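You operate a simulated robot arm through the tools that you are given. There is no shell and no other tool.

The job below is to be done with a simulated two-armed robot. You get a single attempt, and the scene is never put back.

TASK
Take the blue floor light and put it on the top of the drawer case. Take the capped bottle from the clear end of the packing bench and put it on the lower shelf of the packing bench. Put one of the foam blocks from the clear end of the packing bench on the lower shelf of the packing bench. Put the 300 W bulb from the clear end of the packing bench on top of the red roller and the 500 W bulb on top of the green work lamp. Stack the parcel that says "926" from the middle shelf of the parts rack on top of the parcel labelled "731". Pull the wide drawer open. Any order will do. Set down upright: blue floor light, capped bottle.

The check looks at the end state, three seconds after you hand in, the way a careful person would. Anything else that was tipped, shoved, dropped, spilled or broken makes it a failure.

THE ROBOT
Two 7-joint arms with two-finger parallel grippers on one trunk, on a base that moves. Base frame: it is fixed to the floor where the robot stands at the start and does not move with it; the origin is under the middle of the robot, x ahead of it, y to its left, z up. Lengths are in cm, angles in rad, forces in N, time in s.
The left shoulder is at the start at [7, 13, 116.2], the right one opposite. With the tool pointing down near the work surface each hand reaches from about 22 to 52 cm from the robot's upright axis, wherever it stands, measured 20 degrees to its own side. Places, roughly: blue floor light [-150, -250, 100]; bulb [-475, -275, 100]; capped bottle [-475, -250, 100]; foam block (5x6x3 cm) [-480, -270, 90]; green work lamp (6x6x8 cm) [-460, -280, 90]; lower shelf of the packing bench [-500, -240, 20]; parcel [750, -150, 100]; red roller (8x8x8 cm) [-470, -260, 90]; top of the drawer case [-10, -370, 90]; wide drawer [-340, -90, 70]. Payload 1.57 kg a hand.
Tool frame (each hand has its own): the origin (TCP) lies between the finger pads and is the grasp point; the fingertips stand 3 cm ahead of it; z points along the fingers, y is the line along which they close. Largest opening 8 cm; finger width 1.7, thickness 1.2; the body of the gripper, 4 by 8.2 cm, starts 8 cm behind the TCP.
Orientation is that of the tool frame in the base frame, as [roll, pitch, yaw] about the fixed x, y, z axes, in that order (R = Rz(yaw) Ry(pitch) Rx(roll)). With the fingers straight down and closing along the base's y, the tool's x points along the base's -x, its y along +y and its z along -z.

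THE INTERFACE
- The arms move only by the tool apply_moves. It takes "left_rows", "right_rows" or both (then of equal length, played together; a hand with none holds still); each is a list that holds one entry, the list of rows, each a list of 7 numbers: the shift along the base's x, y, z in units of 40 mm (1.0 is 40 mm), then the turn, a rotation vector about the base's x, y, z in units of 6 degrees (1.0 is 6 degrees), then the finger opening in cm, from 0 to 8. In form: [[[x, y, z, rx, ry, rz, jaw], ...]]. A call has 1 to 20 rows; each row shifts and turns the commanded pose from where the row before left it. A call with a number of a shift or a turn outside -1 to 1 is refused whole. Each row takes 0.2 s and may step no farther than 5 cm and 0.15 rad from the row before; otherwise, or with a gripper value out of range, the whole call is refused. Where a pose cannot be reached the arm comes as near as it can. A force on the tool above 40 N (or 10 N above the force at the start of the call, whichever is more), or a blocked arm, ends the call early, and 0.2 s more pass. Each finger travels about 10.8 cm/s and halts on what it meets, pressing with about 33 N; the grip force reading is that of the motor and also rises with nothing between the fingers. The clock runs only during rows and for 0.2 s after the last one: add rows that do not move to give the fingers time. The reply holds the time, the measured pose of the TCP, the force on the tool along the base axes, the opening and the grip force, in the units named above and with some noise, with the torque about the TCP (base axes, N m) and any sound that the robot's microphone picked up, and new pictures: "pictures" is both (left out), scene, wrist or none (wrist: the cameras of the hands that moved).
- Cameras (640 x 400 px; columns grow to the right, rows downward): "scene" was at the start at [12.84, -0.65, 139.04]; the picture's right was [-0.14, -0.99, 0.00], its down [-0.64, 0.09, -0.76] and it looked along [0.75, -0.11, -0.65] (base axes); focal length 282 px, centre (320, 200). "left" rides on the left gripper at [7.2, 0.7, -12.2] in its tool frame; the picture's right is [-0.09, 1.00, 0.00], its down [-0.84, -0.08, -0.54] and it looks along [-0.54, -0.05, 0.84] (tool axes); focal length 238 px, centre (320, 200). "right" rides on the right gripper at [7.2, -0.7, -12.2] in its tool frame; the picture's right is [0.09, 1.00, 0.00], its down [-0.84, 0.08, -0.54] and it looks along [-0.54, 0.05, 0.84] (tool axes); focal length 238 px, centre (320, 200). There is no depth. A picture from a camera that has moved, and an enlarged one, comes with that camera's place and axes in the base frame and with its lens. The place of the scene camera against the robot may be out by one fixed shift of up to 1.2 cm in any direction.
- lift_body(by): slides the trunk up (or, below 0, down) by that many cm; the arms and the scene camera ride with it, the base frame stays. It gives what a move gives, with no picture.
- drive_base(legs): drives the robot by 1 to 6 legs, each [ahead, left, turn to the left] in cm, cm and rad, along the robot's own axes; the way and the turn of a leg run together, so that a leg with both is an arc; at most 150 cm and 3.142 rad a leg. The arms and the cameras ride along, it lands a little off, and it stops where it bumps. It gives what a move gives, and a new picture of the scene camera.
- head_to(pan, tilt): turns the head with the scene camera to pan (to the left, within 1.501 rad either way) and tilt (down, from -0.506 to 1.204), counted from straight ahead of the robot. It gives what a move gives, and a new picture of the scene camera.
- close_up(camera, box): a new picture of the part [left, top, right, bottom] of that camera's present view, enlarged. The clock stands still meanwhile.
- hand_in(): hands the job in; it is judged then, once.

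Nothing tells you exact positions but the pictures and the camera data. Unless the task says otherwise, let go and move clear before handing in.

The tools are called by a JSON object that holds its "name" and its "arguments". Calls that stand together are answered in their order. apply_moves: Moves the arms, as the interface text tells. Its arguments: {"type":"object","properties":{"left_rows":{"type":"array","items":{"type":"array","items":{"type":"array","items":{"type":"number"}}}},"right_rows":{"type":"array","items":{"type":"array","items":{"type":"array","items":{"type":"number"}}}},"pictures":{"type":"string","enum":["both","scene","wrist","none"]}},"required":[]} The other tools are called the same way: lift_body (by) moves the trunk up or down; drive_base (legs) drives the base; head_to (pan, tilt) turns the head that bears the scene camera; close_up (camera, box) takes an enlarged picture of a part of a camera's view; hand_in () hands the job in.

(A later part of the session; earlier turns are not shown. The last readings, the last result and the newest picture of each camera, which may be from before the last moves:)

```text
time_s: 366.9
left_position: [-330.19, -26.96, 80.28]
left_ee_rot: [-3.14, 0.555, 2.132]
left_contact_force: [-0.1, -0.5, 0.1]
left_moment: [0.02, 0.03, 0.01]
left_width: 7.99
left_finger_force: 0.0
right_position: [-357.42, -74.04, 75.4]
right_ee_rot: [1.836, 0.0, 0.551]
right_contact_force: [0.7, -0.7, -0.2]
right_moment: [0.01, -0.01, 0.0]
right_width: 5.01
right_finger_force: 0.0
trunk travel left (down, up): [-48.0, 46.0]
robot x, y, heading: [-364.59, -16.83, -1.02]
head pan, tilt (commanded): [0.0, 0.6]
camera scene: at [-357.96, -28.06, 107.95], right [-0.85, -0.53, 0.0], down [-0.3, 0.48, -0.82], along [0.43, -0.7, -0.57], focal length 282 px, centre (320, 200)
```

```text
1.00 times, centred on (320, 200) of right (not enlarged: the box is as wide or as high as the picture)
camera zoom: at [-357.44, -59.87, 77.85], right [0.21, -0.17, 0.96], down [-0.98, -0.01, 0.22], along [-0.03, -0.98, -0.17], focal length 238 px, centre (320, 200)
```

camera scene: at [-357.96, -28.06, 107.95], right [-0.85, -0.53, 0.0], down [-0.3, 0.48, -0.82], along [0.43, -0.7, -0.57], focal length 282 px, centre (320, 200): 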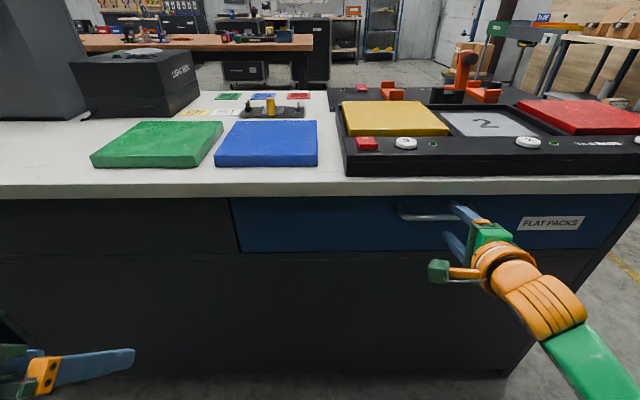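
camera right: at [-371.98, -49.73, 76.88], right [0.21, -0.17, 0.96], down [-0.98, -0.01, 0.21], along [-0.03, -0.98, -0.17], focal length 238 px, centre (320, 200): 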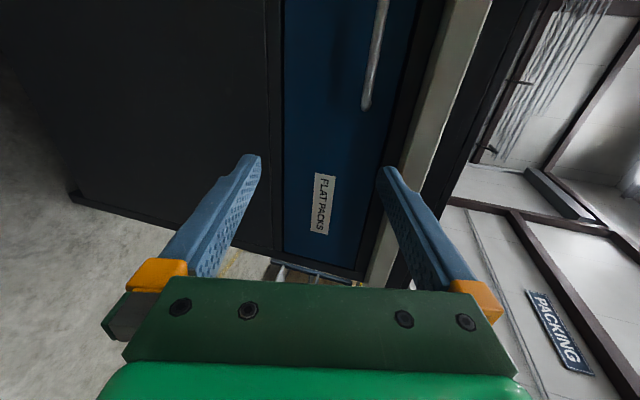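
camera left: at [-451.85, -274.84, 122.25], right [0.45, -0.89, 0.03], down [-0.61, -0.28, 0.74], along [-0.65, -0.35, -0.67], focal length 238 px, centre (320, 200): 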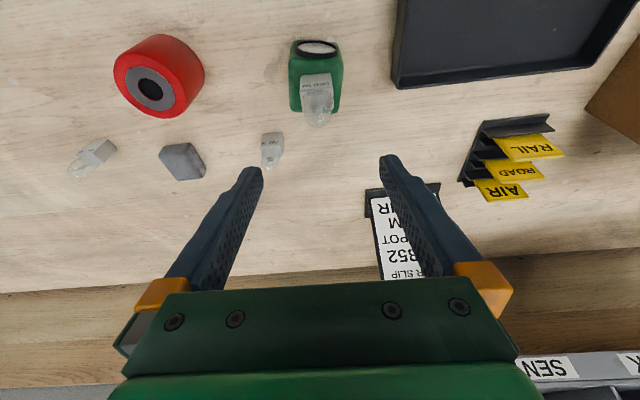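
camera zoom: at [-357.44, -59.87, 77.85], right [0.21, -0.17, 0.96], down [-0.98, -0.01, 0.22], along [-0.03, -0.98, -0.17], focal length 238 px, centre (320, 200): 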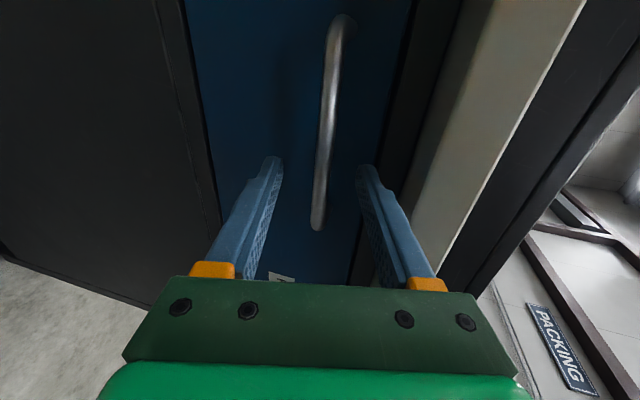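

{"name": "drive_base", "arguments": {"legs": [[1.5, 0, 0]]}}

{"name": "close_up", "arguments": {"camera": "right", "box": [160, 60, 480, 260]}}

{"name": "close_up", "arguments": {"camera": "scene", "box": [380, 170, 540, 270]}}

```text
time_s: 367.7
left_position: [-329.42, -28.23, 80.32]
left_ee_rot: [3.141, 0.554, 2.133]
left_contact_force: [0.2, 0.0, -0.1]
left_moment: [-0.02, 0.0, 0.0]
left_width: 7.99
left_finger_force: 0.1
right_position: [-356.6, -75.19, 75.35]
right_ee_rot: [1.837, -0.001, 0.55]
right_contact_force: [-0.8, -0.2, -0.8]
right_moment: [-0.01, -0.01, -0.03]
right_width: 4.96
right_finger_force: 0.1
trunk travel left (down, up): [-48.0, 46.0]
robot x, y, heading: [-364.23, -18.11, -1.02]
head pan, tilt (commanded): [0.0, 0.6]
camera scene: at [-357.19, -29.3, 107.96], right [-0.85, -0.53, 0.0], down [-0.3, 0.48, -0.83], along [0.43, -0.7, -0.56], focal length 282 px, centre (320, 200)
```

scene: 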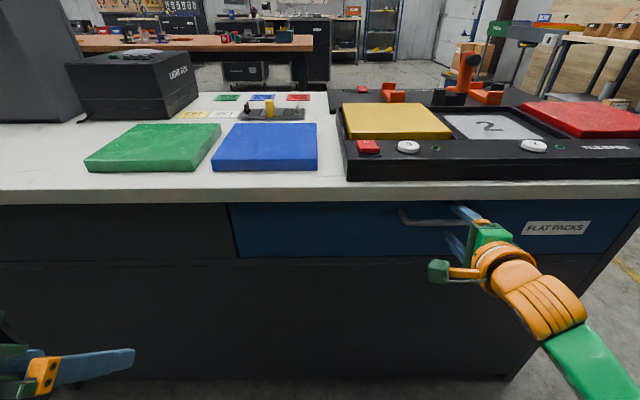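

```text
2.00 times, centred on (320, 160) of right
camera zoom: at [-356.67, -61.13, 77.88], right [0.21, -0.17, 0.96], down [-0.98, -0.01, 0.22], along [-0.03, -0.98, -0.17], focal length 477 px, centre (320, 280)
```

zoom: 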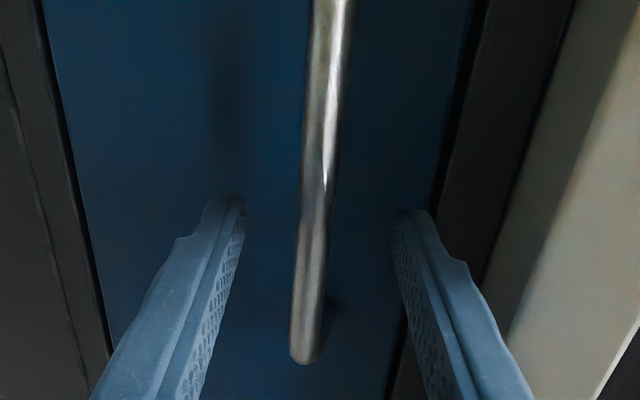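

```text
4.00 times, centred on (460, 220) of scene
camera zoom: at [-357.19, -29.3, 107.96], right [-0.85, -0.53, 0.0], down [-0.3, 0.48, -0.83], along [0.43, -0.7, -0.56], focal length 1126 px, centre (-240, 120)
```

zoom: 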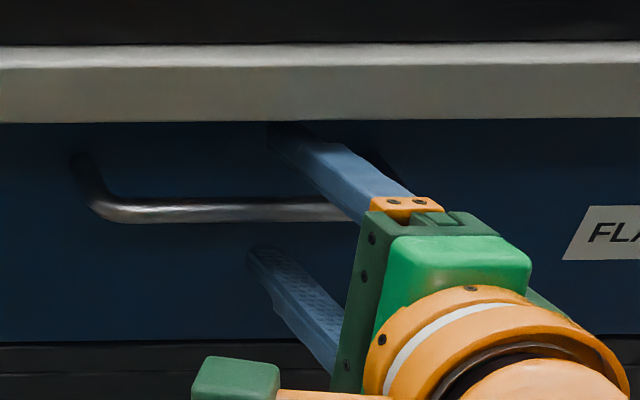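

The fingers straddle the bar near the TCP. I close on the handle.

{"name": "apply_moves", "arguments": {"right_rows": [[[0, 0, 0, 0, 0, 0, 3], [0, 0, 0, 0, 0, 0, 1.5], [0, 0, 0, 0, 0, 0, 0.3], [0, 0, 0, 0, 0, 0, 0.3], [0, 0, 0, 0, 0, 0, 0.3]]], "pictures": "both"}}

```text
time_s: 368.9
left_position: [-329.58, -28.25, 80.39]
left_ee_rot: [-3.142, 0.555, 2.133]
left_contact_force: [1.0, -0.9, -0.4]
left_moment: [0.02, 0.03, 0.02]
left_width: 7.99
left_finger_force: 0.1
right_position: [-356.62, -75.12, 75.29]
right_ee_rot: [1.84, -0.002, 0.549]
right_contact_force: [-3.2, 13.5, -16.9]
right_moment: [0.19, 0.32, -0.11]
right_width: 1.18
right_finger_force: 28.8
trunk travel left (down, up): [-48.0, 46.0]
robot x, y, heading: [-364.13, -18.1, -1.019]
head pan, tilt (commanded): [0.0, 0.6]
camera scene: at [-357.22, -29.35, 107.93], right [-0.85, -0.53, 0.0], down [-0.3, 0.48, -0.82], along [0.43, -0.7, -0.57], focal length 282 px, centre (320, 200)
camera right: at [-356.68, -61.14, 77.75], right [0.22, -0.18, 0.96], down [-0.98, -0.01, 0.22], along [-0.03, -0.98, -0.18], focal length 238 px, centre (320, 200)
```

scene: 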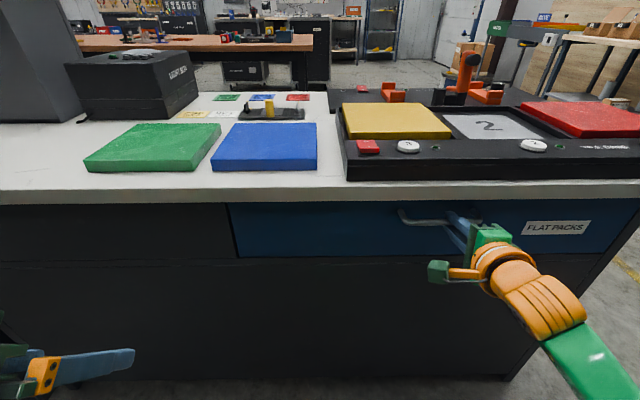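
right: 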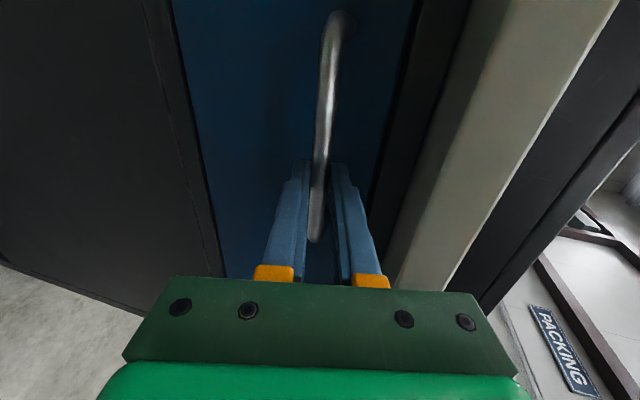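

The handle is gripped (1.2 cm). I pull by backing the base, first 8 cm.

{"name": "drive_base", "arguments": {"legs": [[-8, 0, 0]]}}

```text
time_s: 369.9
left_position: [-333.69, -21.75, 80.26]
left_ee_rot: [3.141, 0.551, 2.132]
left_contact_force: [0.3, 0.6, 0.9]
left_moment: [0.01, -0.01, -0.01]
left_width: 8.02
left_finger_force: 0.1
right_position: [-360.84, -68.72, 75.15]
right_ee_rot: [1.837, -0.001, 0.549]
right_contact_force: [-0.9, -2.1, -10.7]
right_moment: [0.02, 0.29, -0.26]
right_width: 1.19
right_finger_force: 29.3
trunk travel left (down, up): [-48.0, 46.0]
robot x, y, heading: [-368.07, -11.05, -1.021]
head pan, tilt (commanded): [0.0, 0.6]
camera scene: at [-361.35, -22.9, 107.91], right [-0.85, -0.53, 0.0], down [-0.3, 0.48, -0.82], along [0.43, -0.7, -0.57], focal length 282 px, centre (320, 200)
```

scene: 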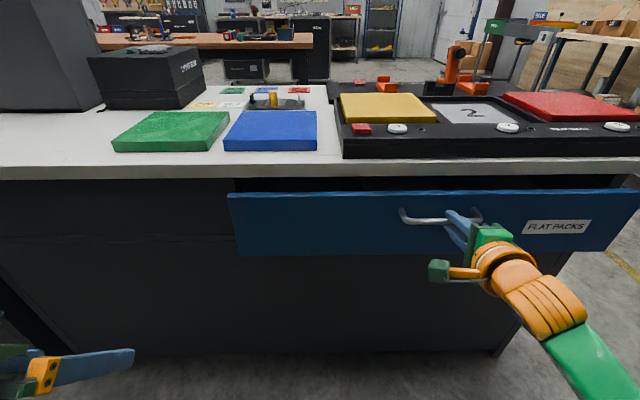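

The drawer slides out. I continue another 10 cm, then more.

{"name": "drive_base", "arguments": {"legs": [[-10, 0, 0]]}}

{"name": "drive_base", "arguments": {"legs": [[-7, 0, 0]]}}

```text
time_s: 371.1
left_position: [-338.89, -13.26, 80.37]
left_ee_rot: [3.137, 0.551, 2.13]
left_contact_force: [0.5, 0.4, -0.7]
left_moment: [0.01, -0.04, 0.01]
left_width: 8.0
left_finger_force: 0.1
right_position: [-366.16, -60.43, 75.23]
right_ee_rot: [1.838, -0.002, 0.547]
right_contact_force: [-5.4, -6.1, -7.6]
right_moment: [-0.14, 0.48, -0.87]
right_width: 1.16
right_finger_force: 29.6
trunk travel left (down, up): [-48.0, 46.0]
robot x, y, heading: [-373.21, -2.65, -1.019]
head pan, tilt (commanded): [0.0, 0.6]
camera scene: at [-366.71, -14.52, 107.92], right [-0.85, -0.53, 0.0], down [-0.3, 0.48, -0.82], along [0.43, -0.7, -0.57], focal length 282 px, centre (320, 200)
```

scene: 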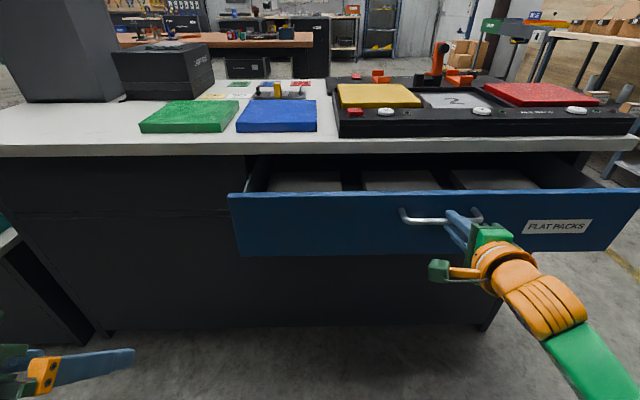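

```text
time_s: 372.1
left_position: [-342.62, -7.48, 80.27]
left_ee_rot: [3.137, 0.553, 2.129]
left_contact_force: [-0.7, -0.7, 0.8]
left_moment: [0.0, 0.03, 0.01]
left_width: 7.99
left_finger_force: 0.2
right_position: [-369.9, -54.26, 75.25]
right_ee_rot: [1.837, -0.001, 0.546]
right_contact_force: [-7.7, -7.1, -7.9]
right_moment: [-0.13, 0.48, -0.92]
right_width: 1.15
right_finger_force: 29.4
trunk travel left (down, up): [-48.0, 46.0]
robot x, y, heading: [-377.2, 3.3, -1.021]
head pan, tilt (commanded): [0.0, 0.6]
camera scene: at [-370.43, -8.58, 107.92], right [-0.85, -0.53, 0.0], down [-0.3, 0.48, -0.82], along [0.43, -0.7, -0.57], focal length 282 px, centre (320, 200)
```

scene: 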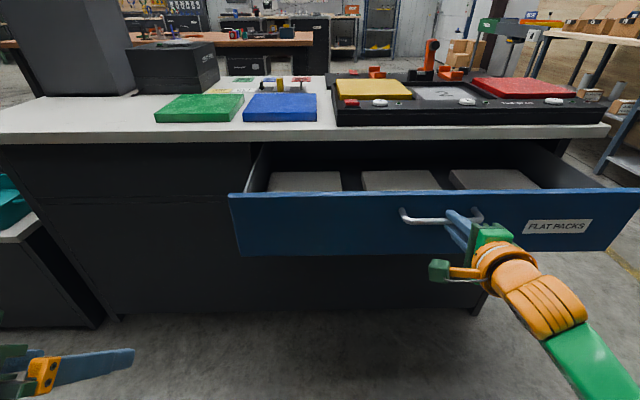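

Opened ~25 cm. I pull 5 cm more while watching the force.

{"name": "drive_base", "arguments": {"legs": [[-5, 0, 0]]}}

```text
time_s: 373.0
left_position: [-345.25, -3.31, 80.38]
left_ee_rot: [3.14, 0.555, 2.13]
left_contact_force: [0.3, 0.8, 0.6]
left_moment: [0.01, 0.03, 0.03]
left_width: 8.02
left_finger_force: 0.0
right_position: [-372.56, -50.24, 75.26]
right_ee_rot: [1.838, -0.002, 0.542]
right_contact_force: [-7.0, -7.4, -8.0]
right_moment: [-0.16, 0.44, -0.89]
right_width: 1.17
right_finger_force: 29.4
trunk travel left (down, up): [-48.0, 46.0]
robot x, y, heading: [-379.43, 7.49, -1.02]
head pan, tilt (commanded): [0.0, 0.6]
camera scene: at [-373.05, -4.34, 107.92], right [-0.85, -0.53, 0.0], down [-0.3, 0.48, -0.82], along [0.43, -0.7, -0.57], focal length 282 px, centre (320, 200)
```

scene: 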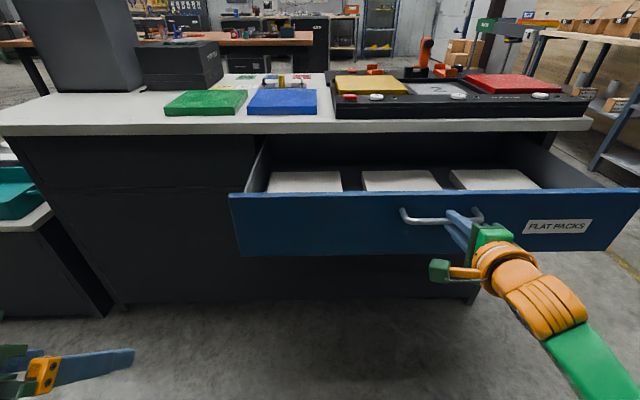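

The drawer is ~30 cm open. I release the handle and back away.

{"name": "apply_moves", "arguments": {"right_rows": [[[0, 0, 0, 0, 0, 0, 2.5], [0, 0, 0, 0, 0, 0, 5], [0, 0, 0, 0, 0, 0, 5], [0, 0, 0, 0, 0, 0, 5]]], "pictures": "both"}}

{"name": "drive_base", "arguments": {"legs": [[-8, 0, 0]]}}

```text
time_s: 374.0
left_position: [-345.12, -2.94, 80.28]
left_ee_rot: [3.142, 0.556, 2.133]
left_contact_force: [-0.3, 0.5, -0.3]
left_moment: [0.02, 0.0, -0.03]
left_width: 8.03
left_finger_force: 0.1
right_position: [-372.6, -50.02, 75.45]
right_ee_rot: [1.835, 0.002, 0.543]
right_contact_force: [0.6, -0.8, -0.1]
right_moment: [-0.01, -0.03, 0.02]
right_width: 5.0
right_finger_force: 0.1
trunk travel left (down, up): [-48.0, 46.0]
robot x, y, heading: [-379.69, 7.4, -1.019]
head pan, tilt (commanded): [0.0, 0.6]
camera scene: at [-372.9, -3.95, 107.95], right [-0.85, -0.53, 0.0], down [-0.3, 0.48, -0.82], along [0.43, -0.7, -0.57], focal length 282 px, centre (320, 200)
camera right: at [-372.47, -35.9, 77.88], right [0.21, -0.17, 0.96], down [-0.98, 0.0, 0.22], along [-0.04, -0.98, -0.17], focal length 238 px, centre (320, 200)
```

scene: 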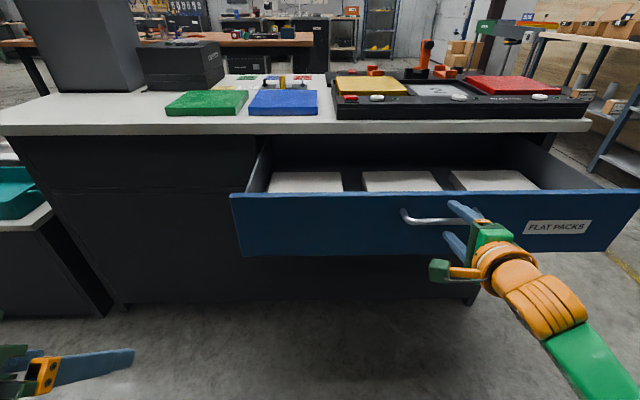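
right: 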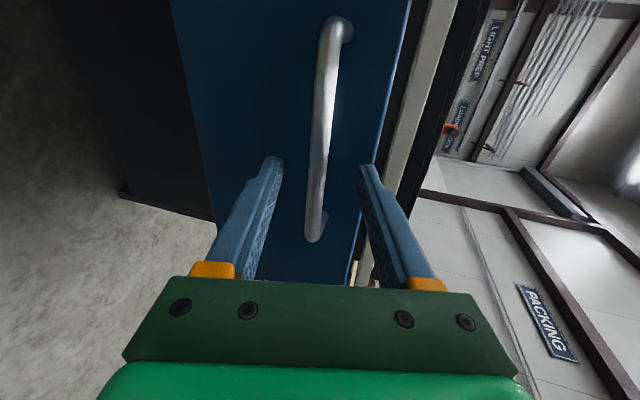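

```text
time_s: 375.1
left_position: [-349.39, 3.99, 80.39]
left_ee_rot: [3.141, 0.555, 2.13]
left_contact_force: [-0.2, -0.2, -0.1]
left_moment: [0.02, -0.02, 0.01]
left_width: 7.99
left_finger_force: 0.0
right_position: [-376.75, -43.18, 75.49]
right_ee_rot: [1.834, 0.001, 0.543]
right_contact_force: [-1.2, 0.0, -0.2]
right_moment: [-0.02, -0.01, -0.02]
right_width: 4.99
right_finger_force: 0.1
trunk travel left (down, up): [-48.0, 46.0]
robot x, y, heading: [-383.77, 14.09, -1.018]
head pan, tilt (commanded): [0.0, 0.6]
camera scene: at [-377.12, 2.89, 107.96], right [-0.85, -0.53, 0.0], down [-0.3, 0.48, -0.83], along [0.43, -0.7, -0.56], focal length 282 px, centre (320, 200)
```

scene: 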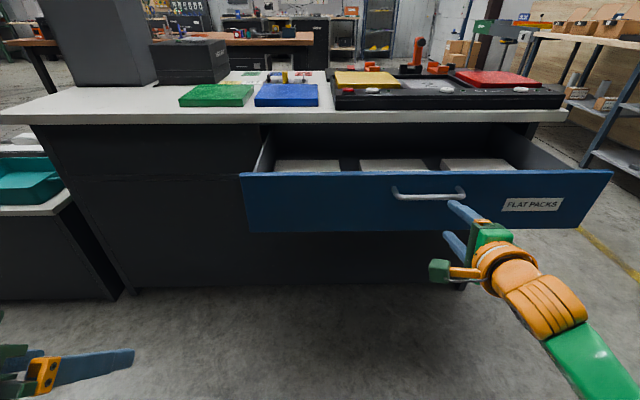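

The drawer stays open. I raise the trunk and restore the right hand's roll before travelling to the parts rack.

{"name": "lift_body", "arguments": {"by": 38}}

{"name": "apply_moves", "arguments": {"right_rows": [[[0, 0, 0, -0.506, 0.8216, 0.2627, 5], [0, 0, 0, -0.506, 0.8216, 0.2627, 5], [0, 0, 0, -0.506, 0.8216, 0.2627, 5], [0, 0, 0, -0.506, 0.8216, 0.2627, 5], [0, 0, 0, -0.506, 0.8216, 0.2627, 5], [0, 0, 0, -0.506, 0.8216, 0.2627, 5], [0, 0, 0, -0.506, 0.8216, 0.2627, 5], [0, 0, 0, -0.506, 0.8216, 0.2627, 5], [0, 0, 0, -0.506, 0.8216, 0.2627, 5], [0, 0, 0, -0.506, 0.8216, 0.2627, 5], [0, 0, 0, -0.506, 0.8216, 0.2627, 5], [0, 0, 0, -0.506, 0.8216, 0.2627, 5], [0, 0, 0, -0.506, 0.8216, 0.2627, 5], [0, 0, 0, -0.506, 0.8216, 0.2627, 8], [0, 0, 0, -0.506, 0.8216, 0.2627, 8]]], "pictures": "none"}}

{"name": "apply_moves", "arguments": {"right_rows": [[[-0.2, 0.33, 0, 0.85, 0.526, 0, 8], [-0.2, 0.33, 0, 0.85, 0.526, 0, 8], [-0.2, 0.33, 0, 0.85, 0.526, 0, 8], [-0.2, 0.33, 0, 0.85, 0.526, 0, 8], [-0.2, 0.33, 0, 0.85, 0.526, 0, 8], [-0.2, 0.33, 0, 0.85, 0.526, 0, 8], [0, 0, 0, 0, 0, 0, 8]]], "pictures": "scene"}}

```text
time_s: 378.7
left_position: [-349.15, 3.86, 118.29]
left_ee_rot: [3.141, 0.555, 2.131]
left_contact_force: [-0.2, -0.7, 0.1]
left_moment: [-0.01, -0.02, 0.02]
left_width: 7.97
left_finger_force: 0.1
right_position: [-376.75, -43.11, 113.55]
right_ee_rot: [1.834, 0.002, 0.543]
right_contact_force: [-0.2, -0.6, 0.5]
right_moment: [-0.02, -0.01, -0.02]
right_width: 4.99
right_finger_force: 0.0
trunk travel left (down, up): [-86.0, 8.0]
robot x, y, heading: [-384.02, 14.15, -1.014]
head pan, tilt (commanded): [0.0, 0.6]
```

```text
time_s: 381.9
left_position: [-349.35, 3.87, 118.27]
left_ee_rot: [3.141, 0.554, 2.132]
left_contact_force: [-0.2, 0.0, -1.2]
left_moment: [-0.02, -0.03, -0.01]
left_width: 7.98
left_finger_force: 0.1
right_position: [-376.59, -43.13, 113.41]
right_ee_rot: [-3.133, 1.314, 2.133]
right_contact_force: [-0.4, 0.0, 0.0]
right_moment: [-0.01, -0.01, 0.01]
right_width: 8.0
right_finger_force: 0.1
trunk travel left (down, up): [-86.0, 8.0]
robot x, y, heading: [-384.25, 14.35, -1.014]
head pan, tilt (commanded): [0.0, 0.6]
```

```text
time_s: 383.5
left_position: [-349.36, 3.84, 118.33]
left_ee_rot: [3.141, 0.556, 2.131]
left_contact_force: [-0.5, 0.1, 0.8]
left_moment: [0.01, -0.01, 0.0]
left_width: 7.99
left_finger_force: 0.0
right_position: [-381.46, -35.28, 113.51]
right_ee_rot: [-3.141, 0.683, 2.127]
right_contact_force: [0.9, 0.3, -0.4]
right_moment: [0.0, 0.0, -0.03]
right_width: 8.0
right_finger_force: 0.1
trunk travel left (down, up): [-86.0, 8.0]
robot x, y, heading: [-383.89, 14.21, -1.014]
head pan, tilt (commanded): [0.0, 0.6]
camera scene: at [-377.1, 2.84, 145.95], right [-0.85, -0.53, 0.0], down [-0.3, 0.48, -0.82], along [0.43, -0.7, -0.57], focal length 282 px, centre (320, 200)
```

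scene: 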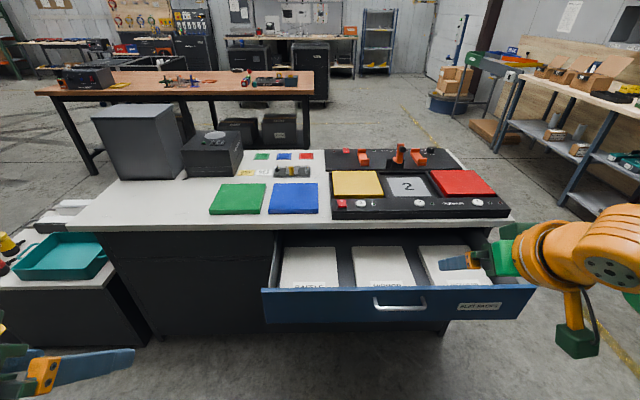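

Drawer is open with its packs inside. Now I look left along the passage toward the origin to plan the way to the parts rack.

{"name": "drive_base", "arguments": {"legs": [[-10, 0, 0], [0, 0, 1.2]]}}

{"name": "head_to", "arguments": {"pan": 0.3, "tilt": 0.45}}

```text
time_s: 387.6
left_position: [-366.88, 50.89, 118.4]
left_ee_rot: [-3.141, 0.555, -2.957]
left_contact_force: [0.1, -0.5, 0.1]
left_moment: [0.03, -0.01, 0.02]
left_width: 8.0
left_finger_force: 0.1
right_position: [-342.24, 6.56, 113.51]
right_ee_rot: [-3.141, 0.686, -2.963]
right_contact_force: [-1.2, -0.4, 0.3]
right_moment: [0.0, -0.02, 0.0]
right_width: 8.0
right_finger_force: 0.1
trunk travel left (down, up): [-86.0, 8.0]
robot x, y, heading: [-389.22, 22.79, 0.175]
head pan, tilt (commanded): [0.0, 0.6]
camera scene: at [-376.0, 25.61, 145.95], right [0.18, -0.98, 0.0], down [-0.56, -0.1, -0.82], along [0.81, 0.15, -0.57], focal length 282 px, centre (320, 200)
```

scene: 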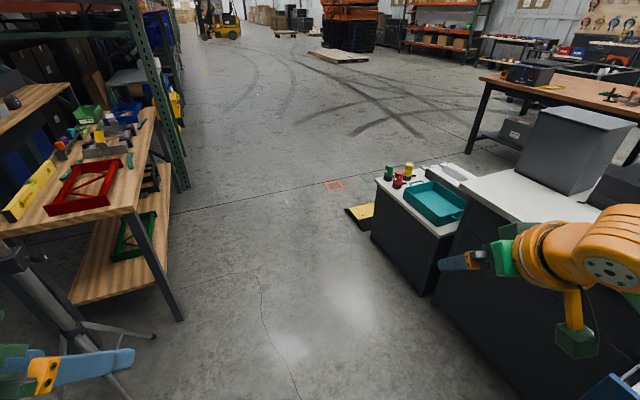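

```text
time_s: 388.4
left_position: [-366.87, 51.03, 118.34]
left_ee_rot: [3.141, 0.556, -2.957]
left_contact_force: [-0.6, -0.2, -0.5]
left_moment: [-0.04, 0.01, -0.02]
left_width: 8.01
left_finger_force: 0.0
right_position: [-342.26, 6.61, 113.53]
right_ee_rot: [-3.14, 0.686, -2.962]
right_contact_force: [-0.3, 0.0, 0.2]
right_moment: [0.03, -0.01, 0.06]
right_width: 8.03
right_finger_force: 0.2
trunk travel left (down, up): [-86.0, 8.0]
robot x, y, heading: [-389.28, 22.25, 0.178]
head pan, tilt (commanded): [0.3, 0.45]
camera scene: at [-376.55, 28.31, 147.31], right [0.46, -0.89, 0.0], down [-0.39, -0.2, -0.9], along [0.8, 0.41, -0.44], focal length 282 px, centre (320, 200)
```

scene: 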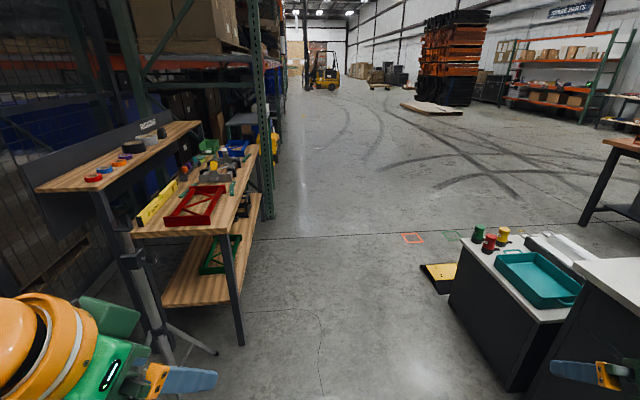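

The passage is clear: I drive along it, keeping away from the yellow floor wedge on the right and the rigging table on the left.

{"name": "drive_base", "arguments": {"legs": [[0, 0, -0.034], [102, 0, 0], [0, 0, 0.349], [122, 0, 0], [0, 0, -0.521]]}}

{"name": "head_to", "arguments": {"pan": 0, "tilt": 0.3}}

```text
time_s: 402.5
left_position: [-153.21, 120.08, 118.26]
left_ee_rot: [-3.14, 0.555, 3.135]
left_contact_force: [-0.2, 0.4, -0.6]
left_moment: [0.01, -0.01, 0.0]
left_width: 7.97
left_finger_force: 0.1
right_position: [-137.5, 71.91, 113.39]
right_ee_rot: [-3.141, 0.686, 3.131]
right_contact_force: [0.0, 0.6, 0.1]
right_moment: [-0.01, -0.02, 0.01]
right_width: 8.01
right_finger_force: 0.0
trunk travel left (down, up): [-86.0, 8.0]
robot x, y, heading: [-180.47, 96.4, -0.013]
head pan, tilt (commanded): [0.3, 0.45]
camera scene: at [-167.16, 99.51, 147.31], right [0.28, -0.96, 0.0], down [-0.42, -0.12, -0.9], along [0.86, 0.26, -0.44], focal length 282 px, centre (320, 200)
```

scene: 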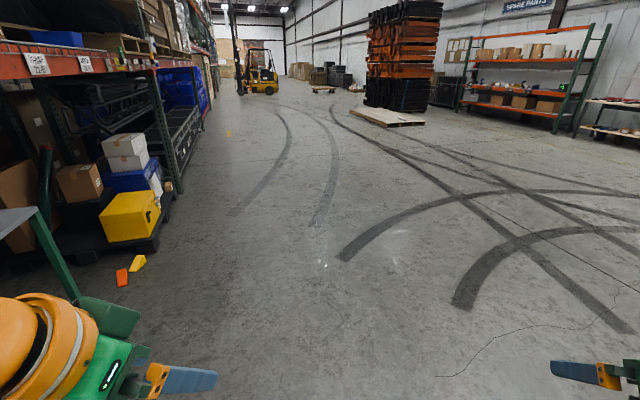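

```text
time_s: 403.3
left_position: [-153.31, 120.02, 118.22]
left_ee_rot: [3.14, 0.555, 3.135]
left_contact_force: [-0.4, -0.1, -0.4]
left_moment: [0.02, -0.01, 0.0]
left_width: 7.98
left_finger_force: 0.2
right_position: [-137.47, 71.81, 113.5]
right_ee_rot: [3.141, 0.686, 3.132]
right_contact_force: [0.3, -0.1, -0.2]
right_moment: [0.03, 0.0, 0.01]
right_width: 7.98
right_finger_force: 0.0
trunk travel left (down, up): [-86.0, 8.0]
robot x, y, heading: [-180.26, 96.81, -0.012]
head pan, tilt (commanded): [0.0, 0.3]
camera scene: at [-166.65, 96.71, 148.7], right [-0.01, -1.0, 0.0], down [-0.3, 0.0, -0.96], along [0.96, -0.01, -0.3], focal length 282 px, centre (320, 200)
```

scene: 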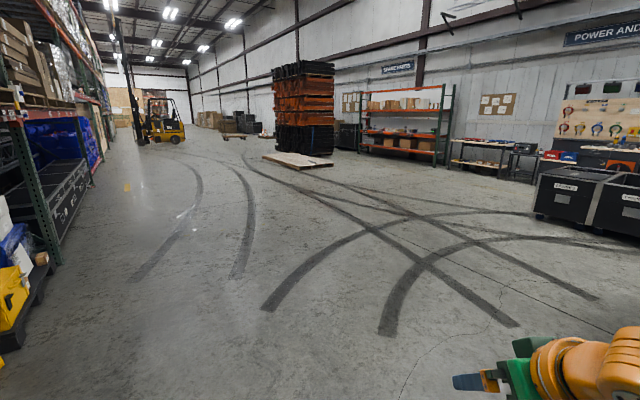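

Open floor ahead to the parts rack. I drive toward it.

{"name": "drive_base", "arguments": {"legs": [[0, 0, -0.15], [150, 0, 0], [150, 0, 0], [150, 0, 0], [140, 0, 0]]}}

{"name": "head_to", "arguments": {"pan": -0.3, "tilt": 0.2}}

```text
time_s: 432.0
left_position: [432.56, 26.22, 118.25]
left_ee_rot: [3.14, 0.556, 3.006]
left_contact_force: [-0.3, 0.3, 0.0]
left_moment: [-0.01, -0.03, 0.01]
left_width: 8.01
left_finger_force: 0.0
right_position: [441.82, -23.61, 113.49]
right_ee_rot: [3.14, 0.686, 2.999]
right_contact_force: [0.3, 0.2, 0.0]
right_moment: [0.0, -0.02, 0.03]
right_width: 8.01
right_finger_force: 0.0
trunk travel left (down, up): [-86.0, 8.0]
robot x, y, heading: [403.01, 6.54, -0.145]
head pan, tilt (commanded): [0.0, 0.3]
camera scene: at [416.18, 4.79, 148.71], right [-0.14, -0.99, 0.0], down [-0.29, 0.04, -0.96], along [0.95, -0.14, -0.3], focal length 282 px, centre (320, 200)
```

scene: 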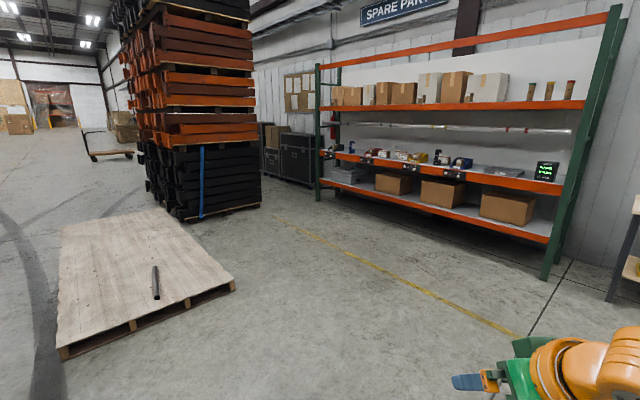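

```text
time_s: 432.8
left_position: [432.59, 26.19, 118.28]
left_ee_rot: [3.141, 0.556, 3.005]
left_contact_force: [-0.5, 0.5, -0.6]
left_moment: [0.01, -0.02, 0.02]
left_width: 7.98
left_finger_force: 0.1
right_position: [441.94, -23.59, 113.44]
right_ee_rot: [-3.14, 0.685, 2.999]
right_contact_force: [0.2, -0.2, 0.8]
right_moment: [-0.02, -0.01, -0.01]
right_width: 7.99
right_finger_force: 0.0
trunk travel left (down, up): [-86.0, 8.0]
robot x, y, heading: [402.47, 5.99, -0.144]
head pan, tilt (commanded): [-0.3, 0.201]
camera scene: at [415.44, 2.12, 149.63], right [-0.43, -0.9, 0.0], down [-0.18, 0.09, -0.98], along [0.88, -0.42, -0.2], focal length 282 px, centre (320, 200)
```

scene: 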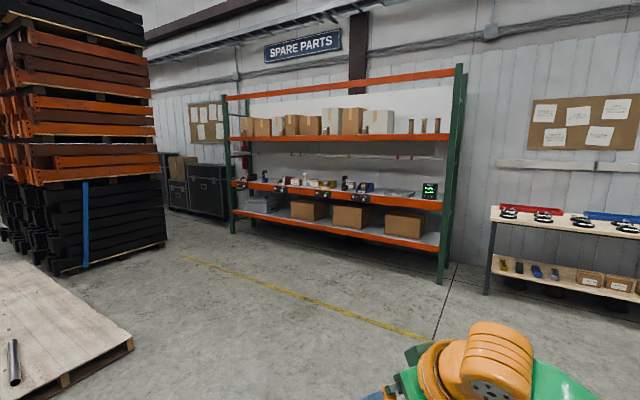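

The parts rack is ahead-right. I zoom in on its middle shelf.

{"name": "close_up", "arguments": {"camera": "scene", "box": [225, 160, 465, 250]}}

{"name": "close_up", "arguments": {"camera": "scene", "box": [230, 165, 350, 215]}}

{"name": "close_up", "arguments": {"camera": "scene", "box": [330, 165, 450, 215]}}

```text
2.67 times, centred on (345, 205) of scene
camera zoom: at [415.44, 2.12, 149.63], right [-0.43, -0.9, 0.0], down [-0.18, 0.09, -0.98], along [0.88, -0.42, -0.2], focal length 751 px, centre (253, 187)
```

zoom: 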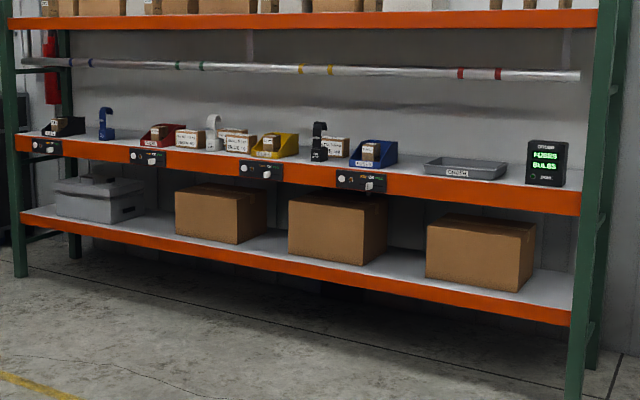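

```text
5.33 times, centred on (290, 190) of scene
camera zoom: at [415.44, 2.12, 149.63], right [-0.43, -0.9, 0.0], down [-0.18, 0.09, -0.98], along [0.88, -0.42, -0.2], focal length 1501 px, centre (480, 253)
```

zoom: 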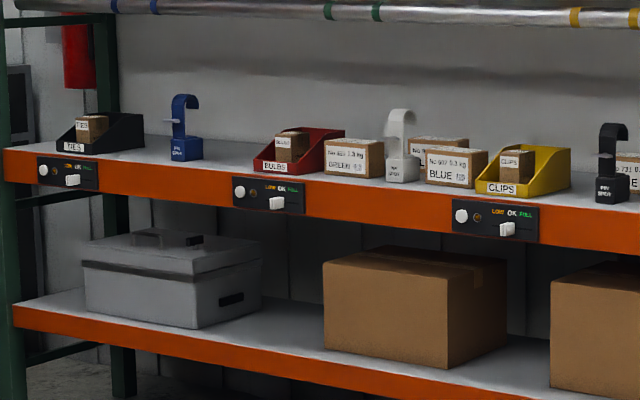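

```text
5.33 times, centred on (390, 190) of scene
camera zoom: at [415.44, 2.12, 149.63], right [-0.43, -0.9, 0.0], down [-0.18, 0.09, -0.98], along [0.88, -0.42, -0.2], focal length 1501 px, centre (-53, 253)
```

zoom: 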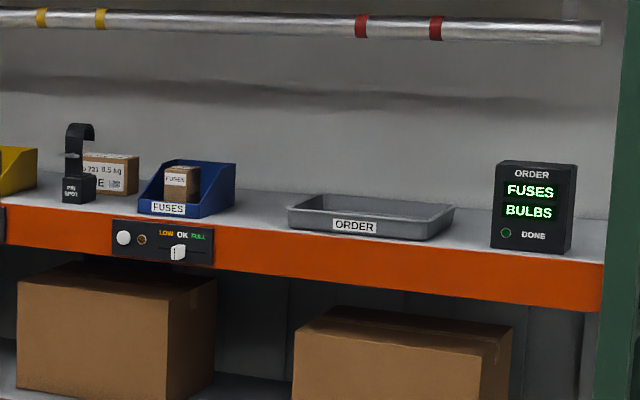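

I can make out "No 731 0.5 kg" on the right and other parcels further left. I drive up to face the shelf and read all labels.

{"name": "drive_base", "arguments": {"legs": [[0, 0, -0.183], [150, 0, 0], [145, 0, 0], [0, 0, -0.658]]}}

{"name": "head_to", "arguments": {"pan": 0, "tilt": 0.45}}

```text
time_s: 449.5
left_position: [715.45, -99.8, 118.25]
left_ee_rot: [3.141, 0.555, 2.168]
left_contact_force: [0.0, -0.8, 0.7]
left_moment: [-0.03, 0.01, 0.02]
left_width: 8.01
left_finger_force: 0.1
right_position: [684.76, -140.18, 113.44]
right_ee_rot: [-3.14, 0.686, 2.162]
right_contact_force: [-0.1, -0.6, 0.6]
right_moment: [-0.03, 0.03, 0.02]
right_width: 7.99
right_finger_force: 0.1
trunk travel left (down, up): [-86.0, 8.0]
robot x, y, heading: [680.71, -90.66, -0.979]
head pan, tilt (commanded): [-0.3, 0.201]
camera scene: at [685.49, -103.4, 149.63], right [-0.96, -0.29, 0.0], down [-0.06, 0.19, -0.98], along [0.28, -0.94, -0.2], focal length 282 px, centre (320, 200)
```

scene: 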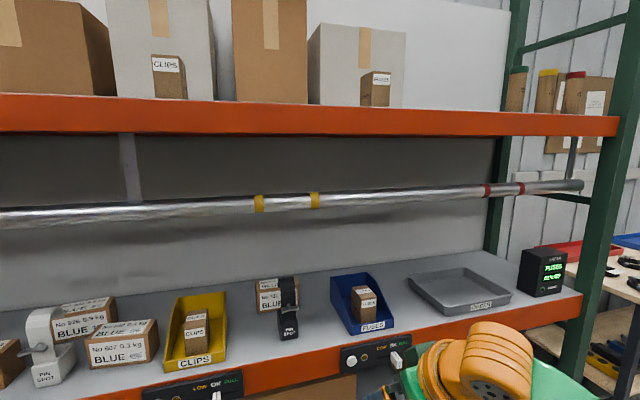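

```text
time_s: 450.3
left_position: [715.44, -99.72, 118.28]
left_ee_rot: [-3.14, 0.555, 2.168]
left_contact_force: [-0.3, 0.8, -0.5]
left_moment: [0.01, 0.01, -0.01]
left_width: 7.99
left_finger_force: 0.1
right_position: [684.65, -140.09, 113.36]
right_ee_rot: [-3.141, 0.685, 2.162]
right_contact_force: [-1.0, 0.5, 1.0]
right_moment: [-0.02, -0.05, 0.0]
right_width: 8.0
right_finger_force: 0.0
trunk travel left (down, up): [-86.0, 8.0]
robot x, y, heading: [680.45, -90.9, -0.978]
head pan, tilt (commanded): [0.0, 0.45]
camera scene: at [687.88, -102.14, 147.32], right [-0.83, -0.56, 0.0], down [-0.24, 0.36, -0.9], along [0.5, -0.75, -0.43], focal length 282 px, centre (320, 200)
```

scene: 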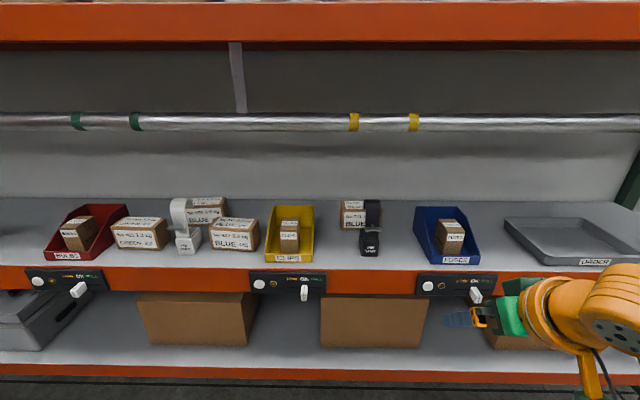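

{"name": "close_up", "arguments": {"camera": "scene", "box": [100, 190, 270, 265]}}

{"name": "close_up", "arguments": {"camera": "scene", "box": [160, 190, 240, 240]}}

{"name": "close_up", "arguments": {"camera": "scene", "box": [320, 190, 400, 260]}}

{"name": "close_up", "arguments": {"camera": "scene", "box": [200, 205, 270, 260]}}

```text
3.76 times, centred on (185, 228) of scene
camera zoom: at [687.88, -102.14, 147.32], right [-0.83, -0.56, 0.0], down [-0.24, 0.36, -0.9], along [0.5, -0.75, -0.43], focal length 1060 px, centre (828, 96)
```

zoom: 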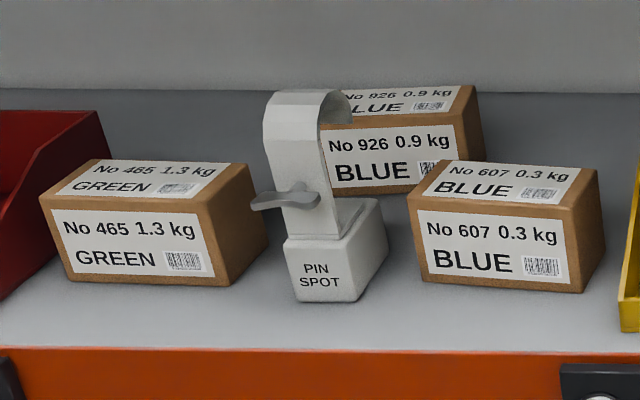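

```text
8.00 times, centred on (200, 215) of scene
camera zoom: at [687.88, -102.14, 147.32], right [-0.83, -0.56, 0.0], down [-0.24, 0.36, -0.9], along [0.5, -0.75, -0.43], focal length 2252 px, centre (1280, 80)
```

zoom: 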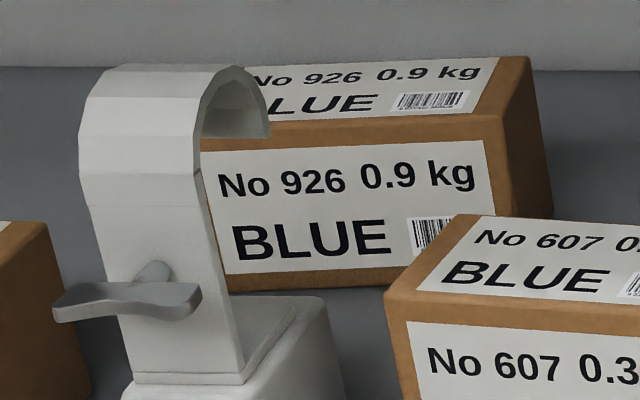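

```text
5.71 times, centred on (360, 225) of scene
camera zoom: at [687.88, -102.14, 147.32], right [-0.83, -0.56, 0.0], down [-0.24, 0.36, -0.9], along [0.5, -0.75, -0.43], focal length 1608 px, centre (91, 57)
```

zoom: 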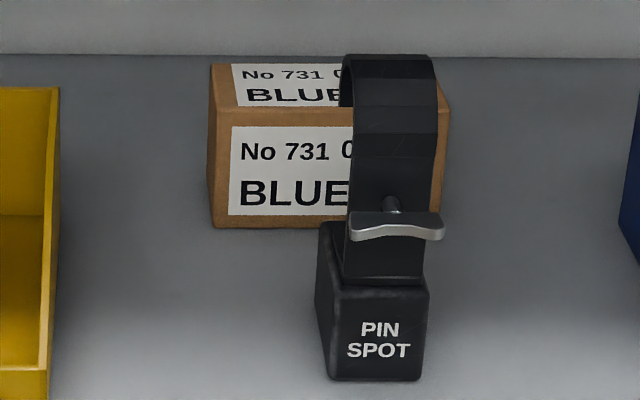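

```text
7.27 times, centred on (235, 232) of scene
camera zoom: at [687.88, -102.14, 147.32], right [-0.83, -0.56, 0.0], down [-0.24, 0.36, -0.9], along [0.5, -0.75, -0.43], focal length 2047 px, centre (938, -36)
```

zoom: 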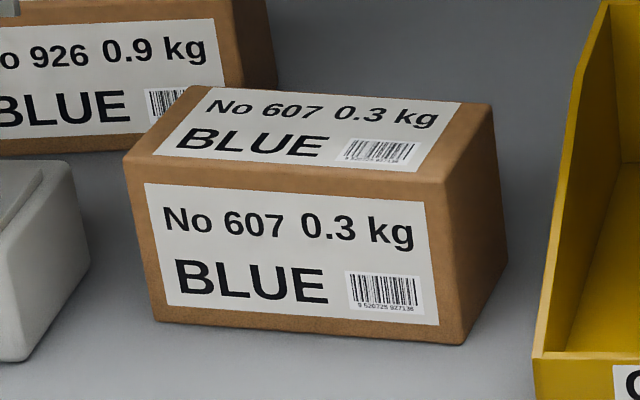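

I've found them: parcel 926 (0.9 kg) stands behind the white PIN SPOT and parcel 607; parcel 731 stands behind the black PIN SPOT. I take a second view from a lower trunk height to triangulate.

{"name": "lift_body", "arguments": {"by": -25}}

{"name": "head_to", "arguments": {"pan": 0, "tilt": 0.3}}

{"name": "close_up", "arguments": {"camera": "scene", "box": [100, 170, 270, 265]}}

{"name": "close_up", "arguments": {"camera": "scene", "box": [300, 170, 420, 260]}}

```text
time_s: 452.9
left_position: [715.47, -99.78, 93.22]
left_ee_rot: [-3.141, 0.555, 2.167]
left_contact_force: [-0.6, -0.5, 0.3]
left_moment: [0.02, 0.02, 0.0]
left_width: 7.99
left_finger_force: 0.1
right_position: [684.63, -140.21, 88.37]
right_ee_rot: [-3.141, 0.687, 2.162]
right_contact_force: [0.6, 1.0, -0.4]
right_moment: [-0.01, -0.02, 0.03]
right_width: 8.0
right_finger_force: 0.0
trunk travel left (down, up): [-61.0, 33.0]
robot x, y, heading: [680.63, -90.73, -0.978]
head pan, tilt (commanded): [0.0, 0.45]
```

```text
time_s: 453.6
left_position: [715.45, -99.75, 93.35]
left_ee_rot: [3.142, 0.554, 2.167]
left_contact_force: [-0.1, -1.1, -0.1]
left_moment: [0.02, -0.04, 0.01]
left_width: 7.98
left_finger_force: 0.0
right_position: [684.64, -140.14, 88.39]
right_ee_rot: [-3.142, 0.685, 2.162]
right_contact_force: [0.1, 0.2, 0.4]
right_moment: [-0.02, 0.01, 0.01]
right_width: 8.0
right_finger_force: 0.0
trunk travel left (down, up): [-61.0, 33.0]
robot x, y, heading: [680.85, -91.25, -0.984]
head pan, tilt (commanded): [0.0, 0.3]
camera scene: at [687.97, -102.26, 123.7], right [-0.83, -0.56, 0.0], down [-0.16, 0.25, -0.96], along [0.53, -0.79, -0.3], focal length 282 px, centre (320, 200)
```

scene: 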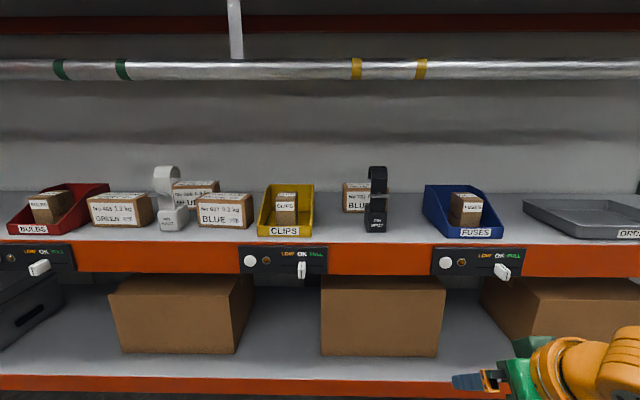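

```text
3.76 times, centred on (185, 218) of scene
camera zoom: at [687.97, -102.26, 123.7], right [-0.83, -0.56, 0.0], down [-0.16, 0.25, -0.96], along [0.53, -0.79, -0.3], focal length 1060 px, centre (828, 134)
```

zoom: 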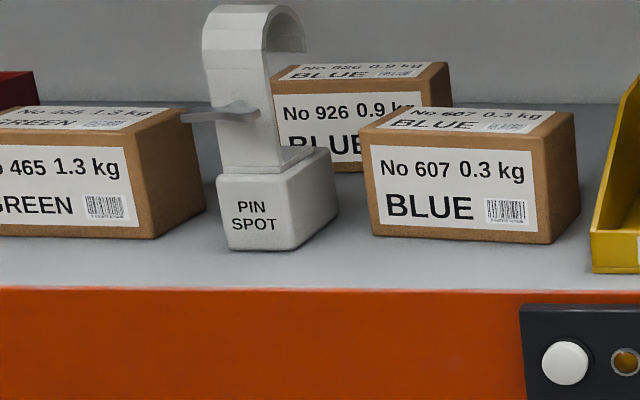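

```text
4.44 times, centred on (360, 215) of scene
camera zoom: at [687.97, -102.26, 123.7], right [-0.83, -0.56, 0.0], down [-0.16, 0.25, -0.96], along [0.53, -0.79, -0.3], focal length 1251 px, centre (142, 133)
```

zoom: 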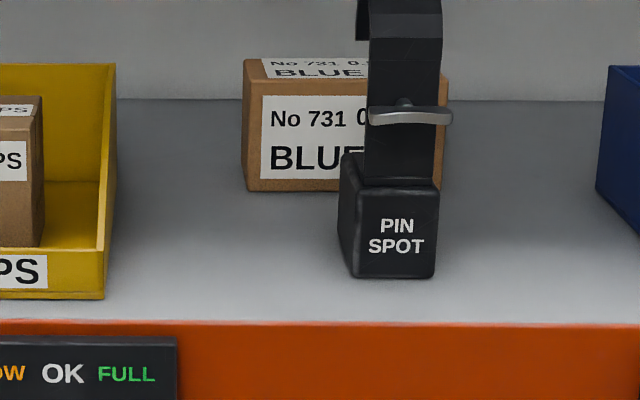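

Geometry: shelf surface ≈ 91, parcels ≈ 14.5×7×8.5 cm, a pipe runs at z≈134 near the shelf front, pin spots reach ≈109. I'll grasp 926 across its 7 cm depth with the right hand leaning to the right (so the wrist stays under the pipe). I first raise the trunk and reorient the right hand in free space.

{"name": "lift_body", "arguments": {"by": 21}}

{"name": "apply_moves", "arguments": {"right_rows": [[[0, 0, 0, 0.776, 0.522, 0, 8], [0, 0, 0, 0.776, 0.522, 0, 8], [0, 0, 0, 0.776, 0.522, 0, 8], [0, 0, 0, 0.776, 0.522, 0, 8], [0, 0, 0, 0.776, 0.522, 0, 8], [0, 0, 0, 0.776, 0.522, 0, 8], [0, 0, 0, 0.7, 0.47, 0, 8], [0, 0, 0, 0, 0, 0, 8]]], "pictures": "none"}}

{"name": "apply_moves", "arguments": {"right_rows": [[[0, 0, 0, 0, 0, -1, 8], [0, 0, 0, 0, 0, -1, 8], [0, 0, 0, 0, 0, -1, 8], [0, 0, 0, 0, 0, -1, 8], [0, 0, 0, 0, 0, -1, 8], [0, 0, 0, 0, 0, -1, 8], [0, 0, 0, 0, 0, -1, 8], [0, 0, 0, 0, 0, -1, 8]]], "pictures": "scene"}}

```text
time_s: 455.8
left_position: [715.43, -99.87, 114.42]
left_ee_rot: [-3.141, 0.555, 2.167]
left_contact_force: [-0.4, 0.1, -0.6]
left_moment: [0.02, 0.03, 0.01]
left_width: 8.01
left_finger_force: 0.1
right_position: [684.71, -140.12, 109.46]
right_ee_rot: [-3.14, 0.685, 2.162]
right_contact_force: [-0.3, 0.1, 0.5]
right_moment: [0.0, -0.03, -0.04]
right_width: 7.99
right_finger_force: 0.0
trunk travel left (down, up): [-82.0, 12.0]
robot x, y, heading: [680.66, -90.78, -0.983]
head pan, tilt (commanded): [0.0, 0.3]
```

```text
time_s: 457.6
left_position: [715.46, -99.89, 114.25]
left_ee_rot: [-3.14, 0.555, 2.169]
left_contact_force: [1.0, 0.6, -0.4]
left_moment: [0.02, 0.01, 0.01]
left_width: 7.98
left_finger_force: 0.0
right_position: [684.69, -140.09, 109.45]
right_ee_rot: [3.141, 0.008, 2.161]
right_contact_force: [0.1, -0.5, 0.3]
right_moment: [-0.02, -0.03, 0.0]
right_width: 8.01
right_finger_force: 0.1
trunk travel left (down, up): [-82.0, 12.0]
robot x, y, heading: [680.57, -91.12, -0.978]
head pan, tilt (commanded): [0.0, 0.3]
```

```text
time_s: 459.4
left_position: [715.42, -99.81, 114.34]
left_ee_rot: [-3.141, 0.554, 2.169]
left_contact_force: [0.9, 0.2, 1.2]
left_moment: [0.01, 0.0, 0.03]
left_width: 8.0
left_finger_force: 0.1
right_position: [684.7, -140.1, 109.53]
right_ee_rot: [-3.141, 0.01, 1.323]
right_contact_force: [0.4, -0.4, -0.2]
right_moment: [0.02, 0.01, 0.0]
right_width: 7.99
right_finger_force: 0.0
trunk travel left (down, up): [-82.0, 12.0]
robot x, y, heading: [680.83, -90.67, -0.98]
head pan, tilt (commanded): [0.0, 0.3]
camera scene: at [687.98, -102.26, 144.7], right [-0.83, -0.56, 0.0], down [-0.16, 0.25, -0.96], along [0.53, -0.79, -0.3], focal length 282 px, centre (320, 200)
```

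scene: 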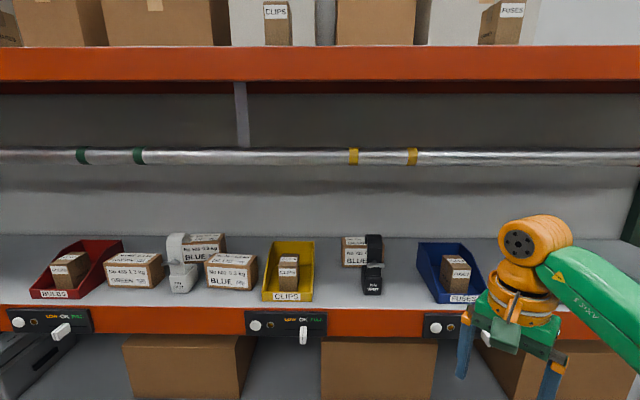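

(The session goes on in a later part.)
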